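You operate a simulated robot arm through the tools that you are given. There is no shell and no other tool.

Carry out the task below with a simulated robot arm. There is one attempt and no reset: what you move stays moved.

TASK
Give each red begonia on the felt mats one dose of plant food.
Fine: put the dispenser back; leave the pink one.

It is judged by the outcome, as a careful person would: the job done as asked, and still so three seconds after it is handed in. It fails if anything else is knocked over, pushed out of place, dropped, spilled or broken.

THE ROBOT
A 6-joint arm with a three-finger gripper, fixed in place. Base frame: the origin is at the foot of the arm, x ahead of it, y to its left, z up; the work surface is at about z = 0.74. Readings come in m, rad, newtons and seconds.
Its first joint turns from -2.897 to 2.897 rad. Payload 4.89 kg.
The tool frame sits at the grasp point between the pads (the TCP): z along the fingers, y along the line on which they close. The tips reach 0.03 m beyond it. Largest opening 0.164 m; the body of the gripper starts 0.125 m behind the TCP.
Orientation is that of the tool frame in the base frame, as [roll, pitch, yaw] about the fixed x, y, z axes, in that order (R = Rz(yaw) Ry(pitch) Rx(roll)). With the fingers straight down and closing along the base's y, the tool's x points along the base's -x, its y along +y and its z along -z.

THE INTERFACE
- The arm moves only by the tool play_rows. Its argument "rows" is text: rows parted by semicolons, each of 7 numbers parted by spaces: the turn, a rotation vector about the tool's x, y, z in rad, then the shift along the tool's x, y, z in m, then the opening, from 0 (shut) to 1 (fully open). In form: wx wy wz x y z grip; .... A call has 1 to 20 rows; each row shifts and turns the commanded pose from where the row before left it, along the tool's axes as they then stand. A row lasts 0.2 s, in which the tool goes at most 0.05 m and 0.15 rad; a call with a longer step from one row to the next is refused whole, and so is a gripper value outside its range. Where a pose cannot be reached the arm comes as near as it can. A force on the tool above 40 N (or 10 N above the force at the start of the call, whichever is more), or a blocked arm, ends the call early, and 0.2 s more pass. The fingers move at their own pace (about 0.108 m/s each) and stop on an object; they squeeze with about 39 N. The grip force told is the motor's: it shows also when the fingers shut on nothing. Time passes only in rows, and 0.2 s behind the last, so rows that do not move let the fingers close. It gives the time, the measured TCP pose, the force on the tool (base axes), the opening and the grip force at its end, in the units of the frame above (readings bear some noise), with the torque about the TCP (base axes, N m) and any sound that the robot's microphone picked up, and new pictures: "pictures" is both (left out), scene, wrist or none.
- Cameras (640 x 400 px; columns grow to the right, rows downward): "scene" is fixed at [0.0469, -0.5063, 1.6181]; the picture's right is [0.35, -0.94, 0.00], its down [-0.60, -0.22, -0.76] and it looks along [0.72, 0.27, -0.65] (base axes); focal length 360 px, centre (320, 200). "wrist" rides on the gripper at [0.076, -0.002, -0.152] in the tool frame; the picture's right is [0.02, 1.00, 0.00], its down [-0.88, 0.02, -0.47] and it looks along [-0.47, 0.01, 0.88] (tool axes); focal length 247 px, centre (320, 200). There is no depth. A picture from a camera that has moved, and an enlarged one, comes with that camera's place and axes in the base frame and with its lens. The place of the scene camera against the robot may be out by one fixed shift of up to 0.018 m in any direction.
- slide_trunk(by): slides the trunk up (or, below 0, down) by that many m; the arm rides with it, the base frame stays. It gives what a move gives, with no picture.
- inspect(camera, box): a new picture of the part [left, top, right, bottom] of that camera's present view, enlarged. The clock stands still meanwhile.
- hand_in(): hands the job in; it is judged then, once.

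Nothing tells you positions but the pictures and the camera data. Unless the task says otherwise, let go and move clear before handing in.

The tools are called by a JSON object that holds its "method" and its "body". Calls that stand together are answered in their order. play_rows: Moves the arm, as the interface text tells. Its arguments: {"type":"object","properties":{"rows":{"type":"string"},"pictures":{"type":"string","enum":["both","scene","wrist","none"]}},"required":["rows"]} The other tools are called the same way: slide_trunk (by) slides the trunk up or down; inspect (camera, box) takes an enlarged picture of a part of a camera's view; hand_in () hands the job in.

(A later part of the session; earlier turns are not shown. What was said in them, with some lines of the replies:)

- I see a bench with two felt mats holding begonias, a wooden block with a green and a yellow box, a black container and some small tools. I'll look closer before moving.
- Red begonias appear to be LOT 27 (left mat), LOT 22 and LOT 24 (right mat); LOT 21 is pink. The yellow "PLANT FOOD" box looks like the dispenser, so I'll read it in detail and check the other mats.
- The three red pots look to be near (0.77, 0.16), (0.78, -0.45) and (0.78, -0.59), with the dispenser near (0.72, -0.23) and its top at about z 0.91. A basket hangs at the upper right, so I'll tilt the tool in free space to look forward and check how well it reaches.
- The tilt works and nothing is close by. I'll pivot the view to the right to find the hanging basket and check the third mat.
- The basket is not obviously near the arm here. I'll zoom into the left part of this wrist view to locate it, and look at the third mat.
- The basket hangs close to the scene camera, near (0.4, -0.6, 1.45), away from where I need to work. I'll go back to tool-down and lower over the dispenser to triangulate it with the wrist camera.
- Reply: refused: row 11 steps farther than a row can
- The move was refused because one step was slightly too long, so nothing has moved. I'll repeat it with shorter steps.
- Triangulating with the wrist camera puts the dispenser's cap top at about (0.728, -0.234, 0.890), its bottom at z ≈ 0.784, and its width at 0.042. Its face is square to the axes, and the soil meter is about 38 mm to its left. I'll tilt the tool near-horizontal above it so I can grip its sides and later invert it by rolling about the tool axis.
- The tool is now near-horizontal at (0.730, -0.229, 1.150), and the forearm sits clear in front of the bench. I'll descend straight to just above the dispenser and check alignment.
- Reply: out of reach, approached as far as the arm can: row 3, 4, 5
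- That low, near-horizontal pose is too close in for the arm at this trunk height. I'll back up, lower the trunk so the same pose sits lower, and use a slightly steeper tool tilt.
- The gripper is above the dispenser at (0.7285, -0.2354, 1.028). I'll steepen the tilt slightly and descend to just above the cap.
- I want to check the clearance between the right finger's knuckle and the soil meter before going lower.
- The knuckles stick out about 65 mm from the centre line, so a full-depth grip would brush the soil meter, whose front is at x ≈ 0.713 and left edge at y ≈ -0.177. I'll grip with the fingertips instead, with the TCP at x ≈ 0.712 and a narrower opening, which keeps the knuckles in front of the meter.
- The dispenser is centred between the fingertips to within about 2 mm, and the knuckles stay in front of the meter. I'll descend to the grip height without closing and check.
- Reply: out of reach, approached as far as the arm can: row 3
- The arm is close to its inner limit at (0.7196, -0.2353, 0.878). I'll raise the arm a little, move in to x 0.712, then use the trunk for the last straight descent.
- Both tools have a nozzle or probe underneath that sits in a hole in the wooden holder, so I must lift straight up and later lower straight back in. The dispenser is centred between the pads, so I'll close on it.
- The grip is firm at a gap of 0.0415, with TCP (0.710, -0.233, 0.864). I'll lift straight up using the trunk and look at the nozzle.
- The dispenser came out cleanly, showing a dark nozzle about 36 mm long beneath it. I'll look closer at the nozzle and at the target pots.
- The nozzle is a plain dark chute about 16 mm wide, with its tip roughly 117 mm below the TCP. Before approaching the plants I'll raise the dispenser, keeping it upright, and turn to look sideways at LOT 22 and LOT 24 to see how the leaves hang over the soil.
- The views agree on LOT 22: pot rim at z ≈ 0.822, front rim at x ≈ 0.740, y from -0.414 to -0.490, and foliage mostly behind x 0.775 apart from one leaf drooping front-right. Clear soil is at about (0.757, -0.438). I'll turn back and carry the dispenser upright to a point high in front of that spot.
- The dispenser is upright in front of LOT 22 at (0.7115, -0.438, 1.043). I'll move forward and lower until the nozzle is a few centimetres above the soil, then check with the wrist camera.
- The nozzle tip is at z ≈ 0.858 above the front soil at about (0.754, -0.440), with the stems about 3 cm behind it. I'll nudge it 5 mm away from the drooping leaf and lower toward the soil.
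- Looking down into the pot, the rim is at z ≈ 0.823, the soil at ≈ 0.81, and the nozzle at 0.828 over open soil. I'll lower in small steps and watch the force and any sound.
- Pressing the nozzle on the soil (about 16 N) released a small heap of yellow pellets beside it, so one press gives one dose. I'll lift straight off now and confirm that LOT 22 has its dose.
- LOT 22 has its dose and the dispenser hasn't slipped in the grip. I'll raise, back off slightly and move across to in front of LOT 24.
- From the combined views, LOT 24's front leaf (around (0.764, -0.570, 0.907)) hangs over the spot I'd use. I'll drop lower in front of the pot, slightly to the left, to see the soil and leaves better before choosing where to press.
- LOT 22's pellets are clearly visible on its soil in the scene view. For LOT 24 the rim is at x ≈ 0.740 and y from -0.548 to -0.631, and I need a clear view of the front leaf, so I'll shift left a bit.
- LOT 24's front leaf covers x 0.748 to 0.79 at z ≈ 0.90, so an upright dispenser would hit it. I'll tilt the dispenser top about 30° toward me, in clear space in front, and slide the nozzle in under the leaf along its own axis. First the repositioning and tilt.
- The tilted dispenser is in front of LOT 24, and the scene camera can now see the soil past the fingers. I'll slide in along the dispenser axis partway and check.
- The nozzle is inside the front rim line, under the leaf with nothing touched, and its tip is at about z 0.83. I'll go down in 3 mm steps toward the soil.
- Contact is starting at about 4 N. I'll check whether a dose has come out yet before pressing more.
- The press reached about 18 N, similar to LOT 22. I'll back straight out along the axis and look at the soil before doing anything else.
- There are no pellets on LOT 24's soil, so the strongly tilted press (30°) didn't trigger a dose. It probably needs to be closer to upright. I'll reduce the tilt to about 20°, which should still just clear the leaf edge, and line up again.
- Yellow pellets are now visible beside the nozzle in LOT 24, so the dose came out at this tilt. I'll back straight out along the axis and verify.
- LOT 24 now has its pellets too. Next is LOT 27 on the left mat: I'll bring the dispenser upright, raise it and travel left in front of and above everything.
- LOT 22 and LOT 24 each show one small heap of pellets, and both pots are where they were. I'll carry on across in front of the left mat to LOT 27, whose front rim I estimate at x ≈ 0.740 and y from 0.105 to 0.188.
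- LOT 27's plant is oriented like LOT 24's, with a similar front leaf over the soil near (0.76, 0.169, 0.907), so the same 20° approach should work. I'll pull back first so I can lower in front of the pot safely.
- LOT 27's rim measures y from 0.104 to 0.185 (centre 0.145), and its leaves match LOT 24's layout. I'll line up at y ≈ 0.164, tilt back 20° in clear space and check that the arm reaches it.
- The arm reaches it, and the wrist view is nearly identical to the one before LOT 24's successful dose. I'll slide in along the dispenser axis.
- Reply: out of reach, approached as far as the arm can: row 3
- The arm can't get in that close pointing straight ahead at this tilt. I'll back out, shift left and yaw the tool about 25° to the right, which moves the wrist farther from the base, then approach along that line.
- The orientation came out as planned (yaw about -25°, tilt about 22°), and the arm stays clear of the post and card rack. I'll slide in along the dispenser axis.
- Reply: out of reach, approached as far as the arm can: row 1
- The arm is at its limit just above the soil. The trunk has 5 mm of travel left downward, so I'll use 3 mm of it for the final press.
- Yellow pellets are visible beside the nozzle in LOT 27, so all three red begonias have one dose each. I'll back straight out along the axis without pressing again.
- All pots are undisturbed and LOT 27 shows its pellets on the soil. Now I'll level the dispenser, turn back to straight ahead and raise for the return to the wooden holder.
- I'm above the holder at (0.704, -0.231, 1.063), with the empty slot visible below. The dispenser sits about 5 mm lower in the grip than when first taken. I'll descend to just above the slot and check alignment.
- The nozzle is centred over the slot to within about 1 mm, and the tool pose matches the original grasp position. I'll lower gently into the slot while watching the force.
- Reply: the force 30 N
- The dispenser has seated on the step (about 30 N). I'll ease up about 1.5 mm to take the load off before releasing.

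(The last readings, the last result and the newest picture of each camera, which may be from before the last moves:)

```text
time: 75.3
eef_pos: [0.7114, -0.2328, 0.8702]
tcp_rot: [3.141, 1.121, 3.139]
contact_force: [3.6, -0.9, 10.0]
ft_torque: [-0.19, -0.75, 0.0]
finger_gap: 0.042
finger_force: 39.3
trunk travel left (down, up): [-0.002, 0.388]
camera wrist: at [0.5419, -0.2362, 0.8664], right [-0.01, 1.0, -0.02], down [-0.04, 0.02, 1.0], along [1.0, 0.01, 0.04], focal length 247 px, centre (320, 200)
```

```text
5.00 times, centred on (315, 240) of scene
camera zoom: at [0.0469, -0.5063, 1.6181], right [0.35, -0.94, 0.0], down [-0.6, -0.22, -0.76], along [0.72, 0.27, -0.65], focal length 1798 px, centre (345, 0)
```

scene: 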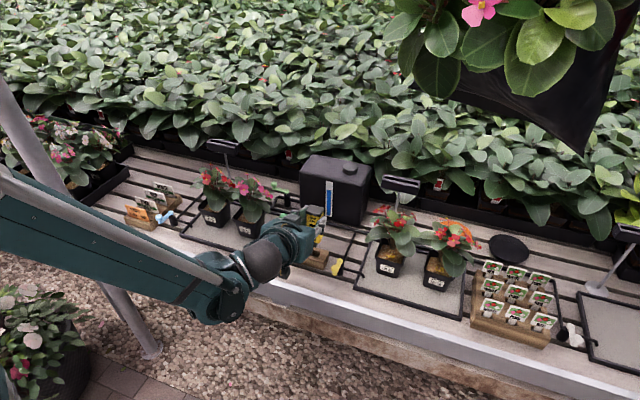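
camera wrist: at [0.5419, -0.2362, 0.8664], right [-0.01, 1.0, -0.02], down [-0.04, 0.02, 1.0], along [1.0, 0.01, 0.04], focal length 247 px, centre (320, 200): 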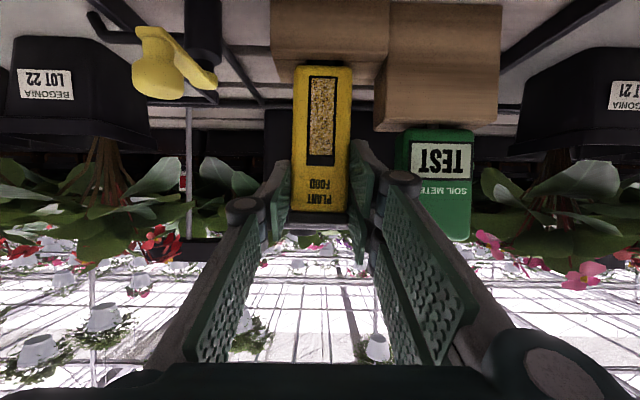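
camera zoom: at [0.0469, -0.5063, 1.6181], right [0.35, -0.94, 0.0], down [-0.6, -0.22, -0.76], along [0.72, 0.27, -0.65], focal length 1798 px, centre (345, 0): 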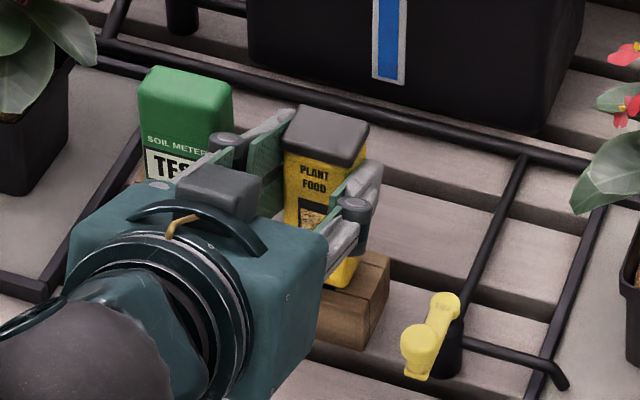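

{"method": "play_rows", "body": {"rows": "0 0 0 -0.0006 0 -0.0003 0.15;0 0 0 0 0 0 0.28;0 0 0 0 0 0 0.33;0 0 0 0 0 0 0.33"}}

{"method": "inspect", "body": {"camera": "wrist", "box": [230, 60, 530, 260]}}

{"method": "inspect", "body": {"camera": "scene", "box": [275, 200, 355, 280]}}

```text
time: 76.3
eef_pos: [0.7126, -0.2337, 0.8695]
tcp_rot: [3.14, 1.12, 3.139]
contact_force: [-0.6, 0.1, -0.5]
ft_torque: [0.0, 0.04, -0.01]
finger_gap: 0.0542
finger_force: 0.1
trunk travel left (down, up): [-0.002, 0.388]
camera wrist: at [0.5424, -0.2365, 0.8669], right [-0.01, 1.0, -0.02], down [-0.04, 0.02, 1.0], along [1.0, 0.01, 0.04], focal length 247 px, centre (320, 200)
```

scene: 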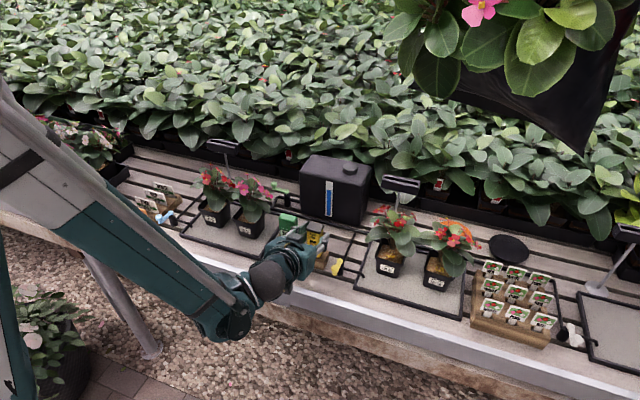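
wrist: 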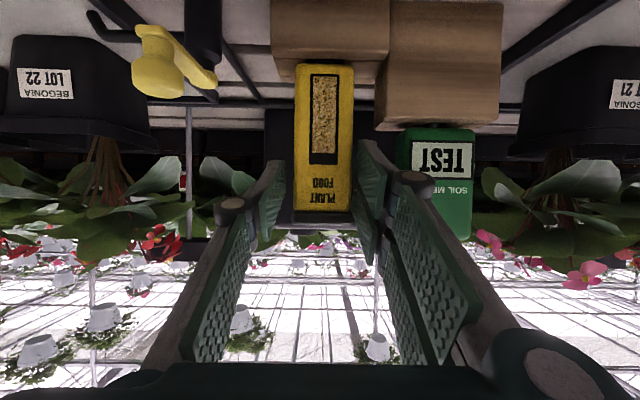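

```text
2.00 times, centred on (380, 160) of wrist
camera zoom: at [0.5424, -0.2365, 0.8669], right [-0.01, 1.0, -0.02], down [-0.04, 0.02, 1.0], along [1.0, 0.01, 0.04], focal length 494 px, centre (200, 280)
```

zoom: 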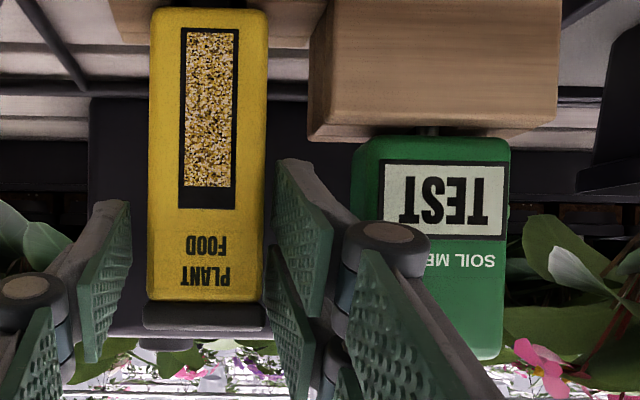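

```text
5.00 times, centred on (315, 240) of scene
camera zoom: at [0.0469, -0.5063, 1.6181], right [0.35, -0.94, 0.0], down [-0.6, -0.22, -0.76], along [0.72, 0.27, -0.65], focal length 1798 px, centre (345, 0)
```

zoom: 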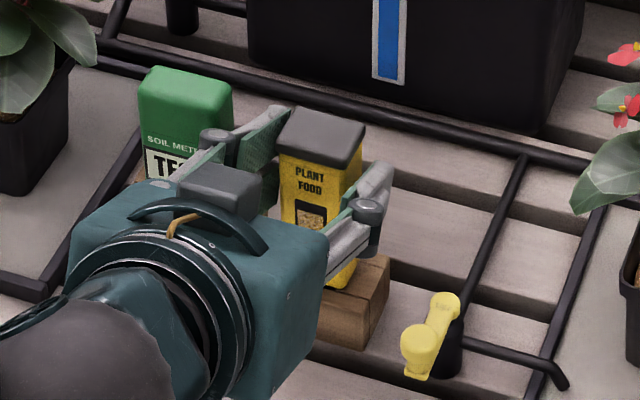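

The dispenser is released and sits upright on its step at its original height. I'll lift straight up with the trunk to clear it.

{"method": "slide_trunk", "body": {"by": 0.1}}

{"method": "inspect", "body": {"camera": "scene", "box": [265, 195, 365, 285]}}

{"method": "inspect", "body": {"camera": "wrist", "box": [230, 0, 530, 200]}}

```text
time: 77.6
eef_pos: [0.7114, -0.2347, 0.97]
tcp_rot: [3.141, 1.121, 3.141]
contact_force: [0.5, 0.8, -1.0]
ft_torque: [0.0, -0.04, -0.03]
finger_gap: 0.0541
finger_force: 0.1
trunk travel left (down, up): [-0.102, 0.288]
```

```text
4.44 times, centred on (315, 240) of scene
camera zoom: at [0.0469, -0.5063, 1.6181], right [0.35, -0.94, 0.0], down [-0.6, -0.22, -0.76], along [0.72, 0.27, -0.65], focal length 1598 px, centre (342, 22)
```

zoom: 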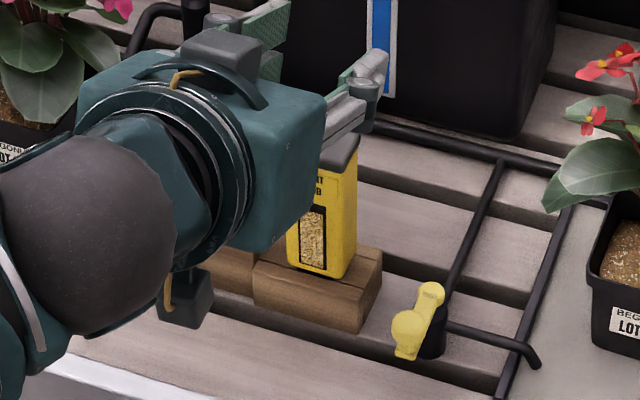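

```text
2.00 times, centred on (380, 100) of wrist
camera zoom: at [0.5424, -0.2365, 0.9667], right [-0.01, 1.0, -0.02], down [-0.04, 0.02, 1.0], along [1.0, 0.01, 0.04], focal length 494 px, centre (200, 400)
```

zoom: 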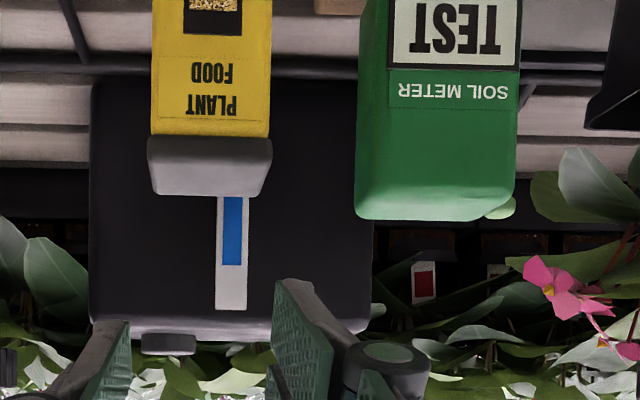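

{"method": "slide_trunk", "body": {"by": 0.072}}

{"method": "play_rows", "body": {"rows": "0 0 0 -0.036 0 -0.0174 0.4;0 0 0 -0.036 0 -0.0174 0.4;0 0 0 -0.036 0 -0.0174 0.5;0 0.14 0 0 0 0 0.6;0 0.14 0 0 0 0 0.8;0 0.14 0 0 0 -0.01 0.9;0 0.14 0 0 0 -0.01 1;0 0.14 0 0.01 0 -0.01 1;0 0.14 0 0.015 0 -0.01 1;0 0.14 0 0.02 0.01 0 1;0 0.14 0 0.025 0.01 0 1;0 0 0 0.025 0.01 0 1"}}

{"method": "inspect", "body": {"camera": "scene", "box": [180, 150, 370, 290]}}

{"method": "inspect", "body": {"camera": "scene", "box": [340, 170, 500, 300]}}

{"method": "inspect", "body": {"camera": "wrist", "box": [220, 110, 450, 260]}}

```text
time: 78.7
eef_pos: [0.7119, -0.2331, 1.0421]
tcp_rot: [-3.141, 1.12, 3.139]
contact_force: [-0.4, 0.6, 0.2]
ft_torque: [-0.01, 0.0, 0.01]
finger_gap: 0.0543
finger_force: 0.0
trunk travel left (down, up): [-0.174, 0.216]
```

```text
time: 81.3
eef_pos: [0.5976, -0.2031, 1.1713]
tcp_rot: [-3.141, -0.001, 3.137]
contact_force: [2.1, -1.0, -0.6]
ft_torque: [0.12, 0.36, 0.0]
finger_gap: 0.1637
finger_force: 0.0
trunk travel left (down, up): [-0.174, 0.216]
camera wrist: at [0.5232, -0.2069, 1.3236], right [-0.02, 1.0, 0.0], down [0.88, 0.02, 0.47], along [0.47, 0.01, -0.88], focal length 247 px, centre (320, 200)
```

scene: 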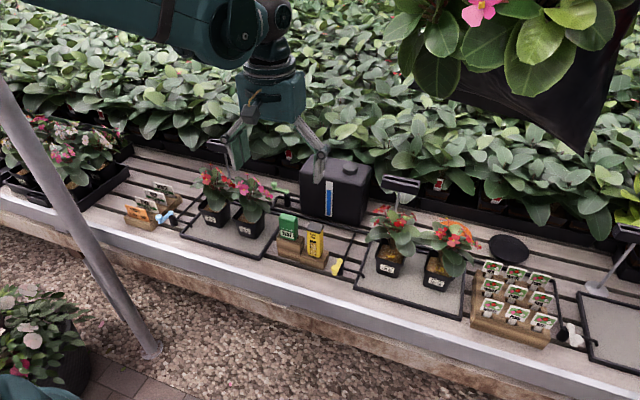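
wrist: 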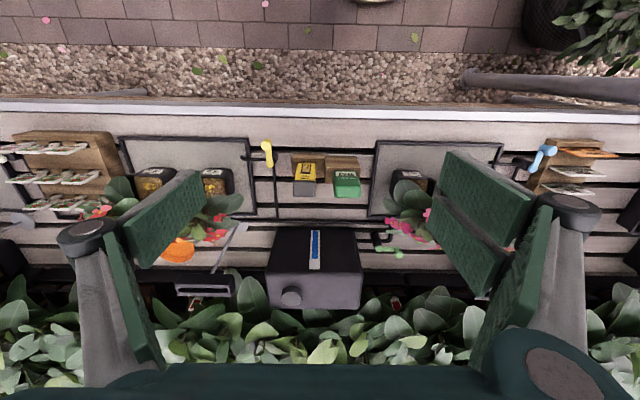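

```text
2.86 times, centred on (275, 220) of scene
camera zoom: at [0.0469, -0.5063, 1.6181], right [0.35, -0.94, 0.0], down [-0.6, -0.22, -0.76], along [0.72, 0.27, -0.65], focal length 1028 px, centre (449, 143)
```

zoom: 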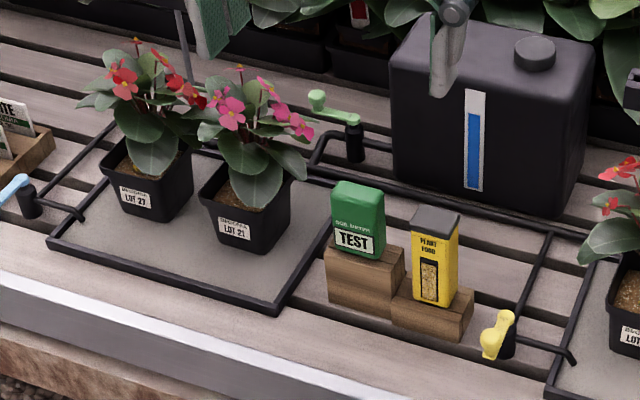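

```text
3.08 times, centred on (420, 235) of scene
camera zoom: at [0.0469, -0.5063, 1.6181], right [0.35, -0.94, 0.0], down [-0.6, -0.22, -0.76], along [0.72, 0.27, -0.65], focal length 1106 px, centre (12, 92)
```

zoom: 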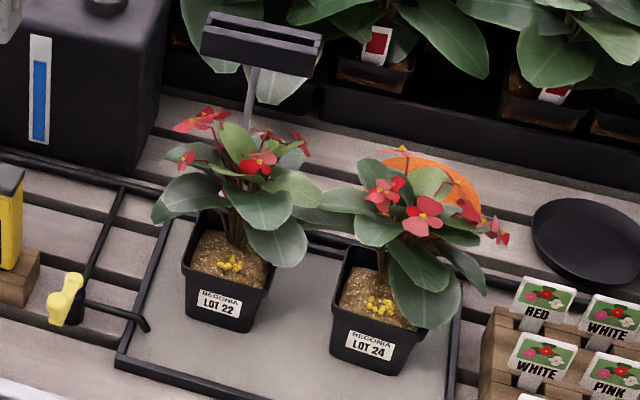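

```text
2.67 times, centred on (335, 185) of wrist
camera zoom: at [0.5232, -0.2069, 1.3236], right [-0.02, 1.0, 0.0], down [0.88, 0.02, 0.47], along [0.47, 0.01, -0.88], focal length 659 px, centre (280, 240)
```

zoom: 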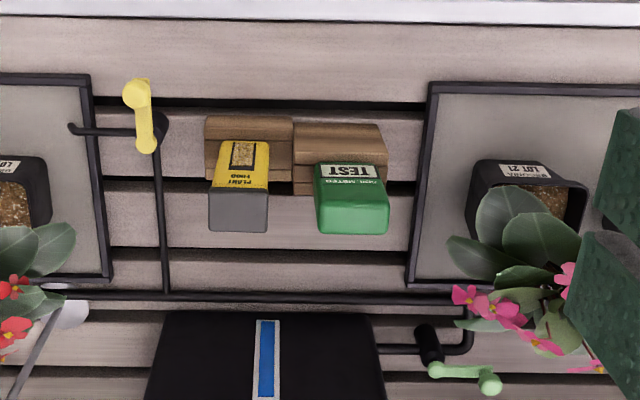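

Everything looks in place: the dispenser is back beside the soil meter and the pots haven't moved. I'll take a last close look at the doses and the surroundings before handing in.

{"method": "inspect", "body": {"camera": "scene", "box": [372, 235, 482, 300]}}

{"method": "inspect", "body": {"camera": "scene", "box": [270, 205, 350, 280]}}

{"method": "inspect", "body": {"camera": "scene", "box": [190, 185, 270, 245]}}

{"method": "inspect", "body": {"camera": "wrist", "box": [110, 130, 260, 250]}}

```text
5.82 times, centred on (427, 268) of scene
camera zoom: at [0.0469, -0.5063, 1.6181], right [0.35, -0.94, 0.0], down [-0.6, -0.22, -0.76], along [0.72, 0.27, -0.65], focal length 2092 px, centre (-302, -193)
```

zoom: 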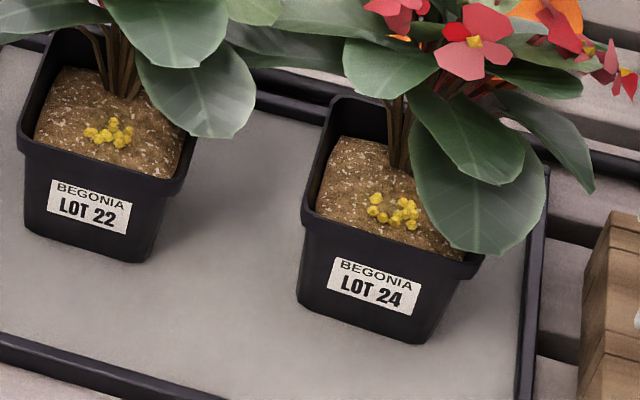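

```text
5.33 times, centred on (310, 242) of scene
camera zoom: at [0.0469, -0.5063, 1.6181], right [0.35, -0.94, 0.0], down [-0.6, -0.22, -0.76], along [0.72, 0.27, -0.65], focal length 1918 px, centre (373, -27)
```

zoom: 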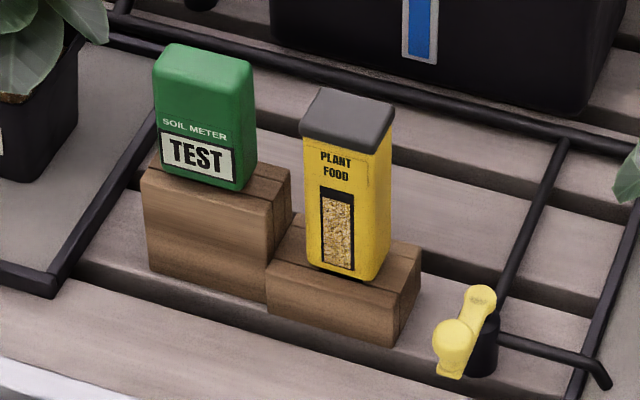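

```text
6.67 times, centred on (230, 215) of scene
camera zoom: at [0.0469, -0.5063, 1.6181], right [0.35, -0.94, 0.0], down [-0.6, -0.22, -0.76], along [0.72, 0.27, -0.65], focal length 2397 px, centre (920, 100)
```

zoom: 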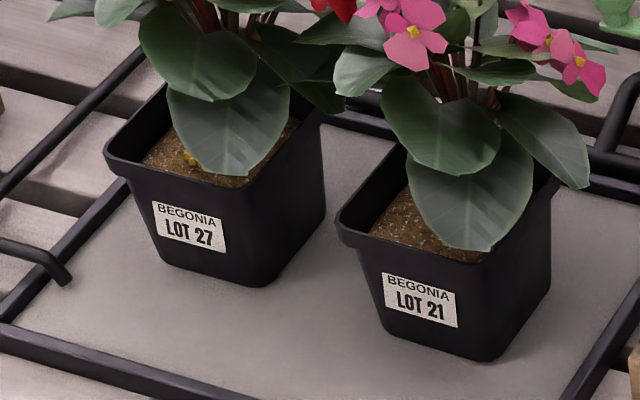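

```text
3.33 times, centred on (185, 190) of wrist
camera zoom: at [0.5232, -0.2069, 1.3236], right [-0.02, 1.0, 0.0], down [0.88, 0.02, 0.47], along [0.47, 0.01, -0.88], focal length 823 px, centre (770, 233)
```

zoom: 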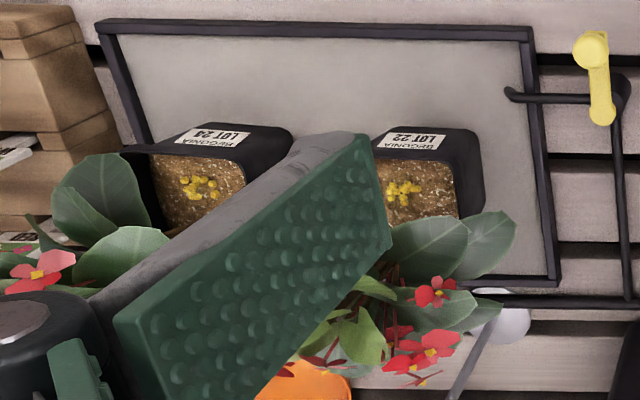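

Each red pot shows one heap of similar size, the pink LOT 21 is untouched, and nothing is spilled. The third mat at the far right is partly out of view, so I'll take a quick look from a safe height to be sure no red begonia sits there.

{"method": "play_rows", "body": {"rows": "0 -0.15 0 -0.03 0 0 0.5;0 -0.15 0 -0.03 0 0.005 0.3;0 -0.15 0 -0.03 0 0.01 0.3;0 -0.15 0 -0.03 0 0.015 0.3;0.0847 0 0.1238 0 0 0 0.3;0.0847 0 0.1238 0 0 0 0.3;0.0847 0 0.1238 0 0 0 0.3;0.0847 0 0.1238 0 0 0 0.3;0.0847 0 0.1238 0 0 0 0.3;0.0847 0 0.1238 0 0 0 0.3;0.0847 0 0.1238 0 0 0 0.3;0.0847 0 0.1238 0 0 0 0.3"}}

{"method": "inspect", "body": {"camera": "wrist", "box": [100, 50, 340, 230]}}

```text
time: 83.9
eef_pos: [0.7228, -0.2035, 1.1725]
tcp_rot: [-3.141, 0.6, 1.937]
contact_force: [-1.3, -0.1, 0.9]
ft_torque: [0.05, -0.08, 0.09]
finger_gap: 0.0492
finger_force: 0.1
trunk travel left (down, up): [-0.174, 0.216]
camera wrist: at [0.6686, -0.0668, 1.2538], right [0.93, 0.37, -0.01], down [0.18, -0.42, 0.89], along [0.33, -0.83, -0.46], focal length 247 px, centre (320, 200)
```

scene: 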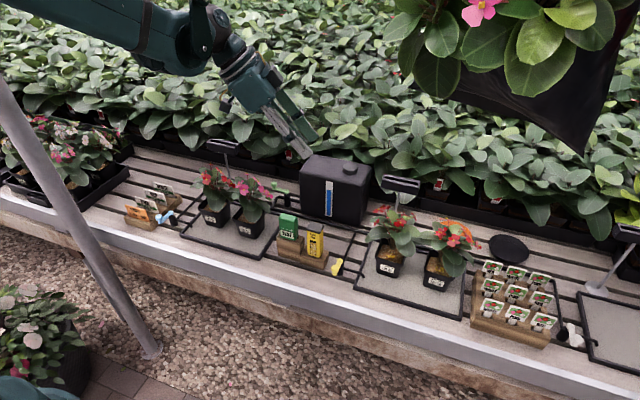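
wrist: 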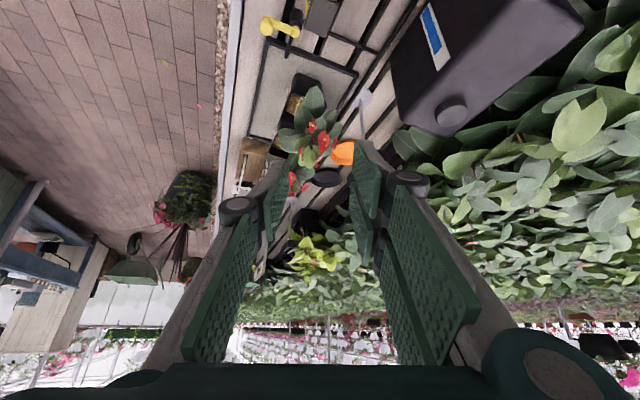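

```text
2.22 times, centred on (220, 140) of wrist
camera zoom: at [0.6686, -0.0668, 1.2538], right [0.93, 0.37, -0.01], down [0.18, -0.42, 0.89], along [0.33, -0.83, -0.46], focal length 549 px, centre (542, 333)
```

zoom: 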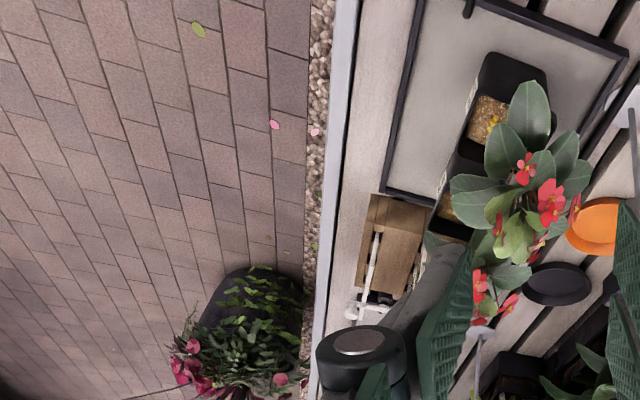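

{"method": "play_rows", "body": {"rows": "0.0847 0 0.1238 0 0 0 0.5;0.0847 0 0.1238 0 0 0 0.6;0 0 0 0 0 0 0.6", "pictures": "wrist"}}

{"method": "inspect", "body": {"camera": "wrist", "box": [220, 80, 420, 230]}}

```text
time: 84.7
eef_pos: [0.7225, -0.2043, 1.1711]
tcp_rot: [-3.141, 0.601, 1.64]
contact_force: [0.3, -0.6, -0.8]
ft_torque: [0.0, 0.05, -0.03]
finger_gap: 0.0986
finger_force: 0.1
trunk travel left (down, up): [-0.174, 0.216]
camera wrist: at [0.713, -0.0569, 1.2536], right [1.0, 0.09, -0.01], down [0.05, -0.46, 0.89], along [0.07, -0.89, -0.46], focal length 247 px, centre (320, 200)
```

wrist: 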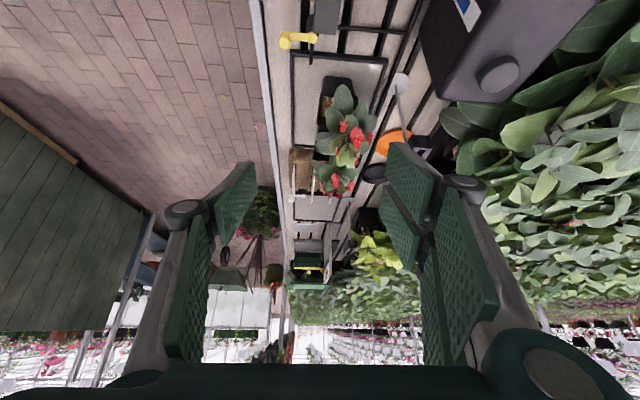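

```text
2.67 times, centred on (320, 155) of wrist
camera zoom: at [0.713, -0.0569, 1.2536], right [1.0, 0.09, -0.01], down [0.05, -0.46, 0.89], along [0.07, -0.89, -0.46], focal length 659 px, centre (320, 320)
```

zoom: 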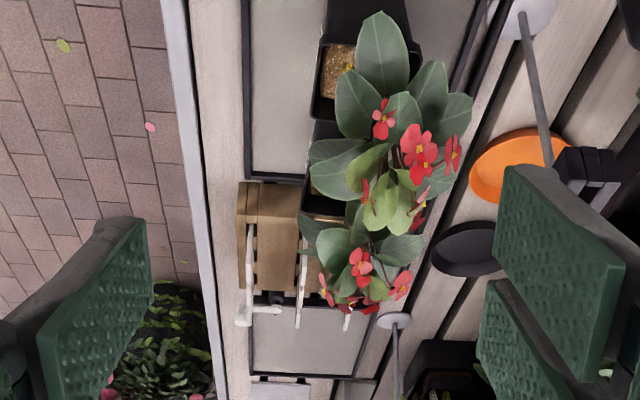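

The third mat is empty, so LOT 22, LOT 24 and LOT 27 were the only red begonias on the mats. Each has one dose, the pink one is untouched, the dispenser is back in its slot and the gripper is empty and clear, so I'm handing in.

{"method": "hand_in", "body": {}}

```text
The job is handed in.
```

I gave each of the three red begonias on the felt mats (LOT 22, LOT 24 and LOT 27) one dose of plant food and handed the job in. I don't have the judging result.

- **Doses:** Each red pot shows pellets on its soil. In LOT 27 they are mostly hidden under a leaf. My first press on LOT 24 released nothing, because the dispenser was tilted too far. I saw bare soil afterwards and pressed again, so it has one dose.
- **Pink one:** LOT 21 was not touched.
- **Third mat:** The mat at the far right is empty.
- **Dispenser:** It is back upright in its holder next to the soil meter. It touched down at about 30 N as I set it back, and I eased off before letting go.
- **Surroundings:** In the final pictures the pots are where they were and nothing is spilled. The gripper is empty and clear of everything.
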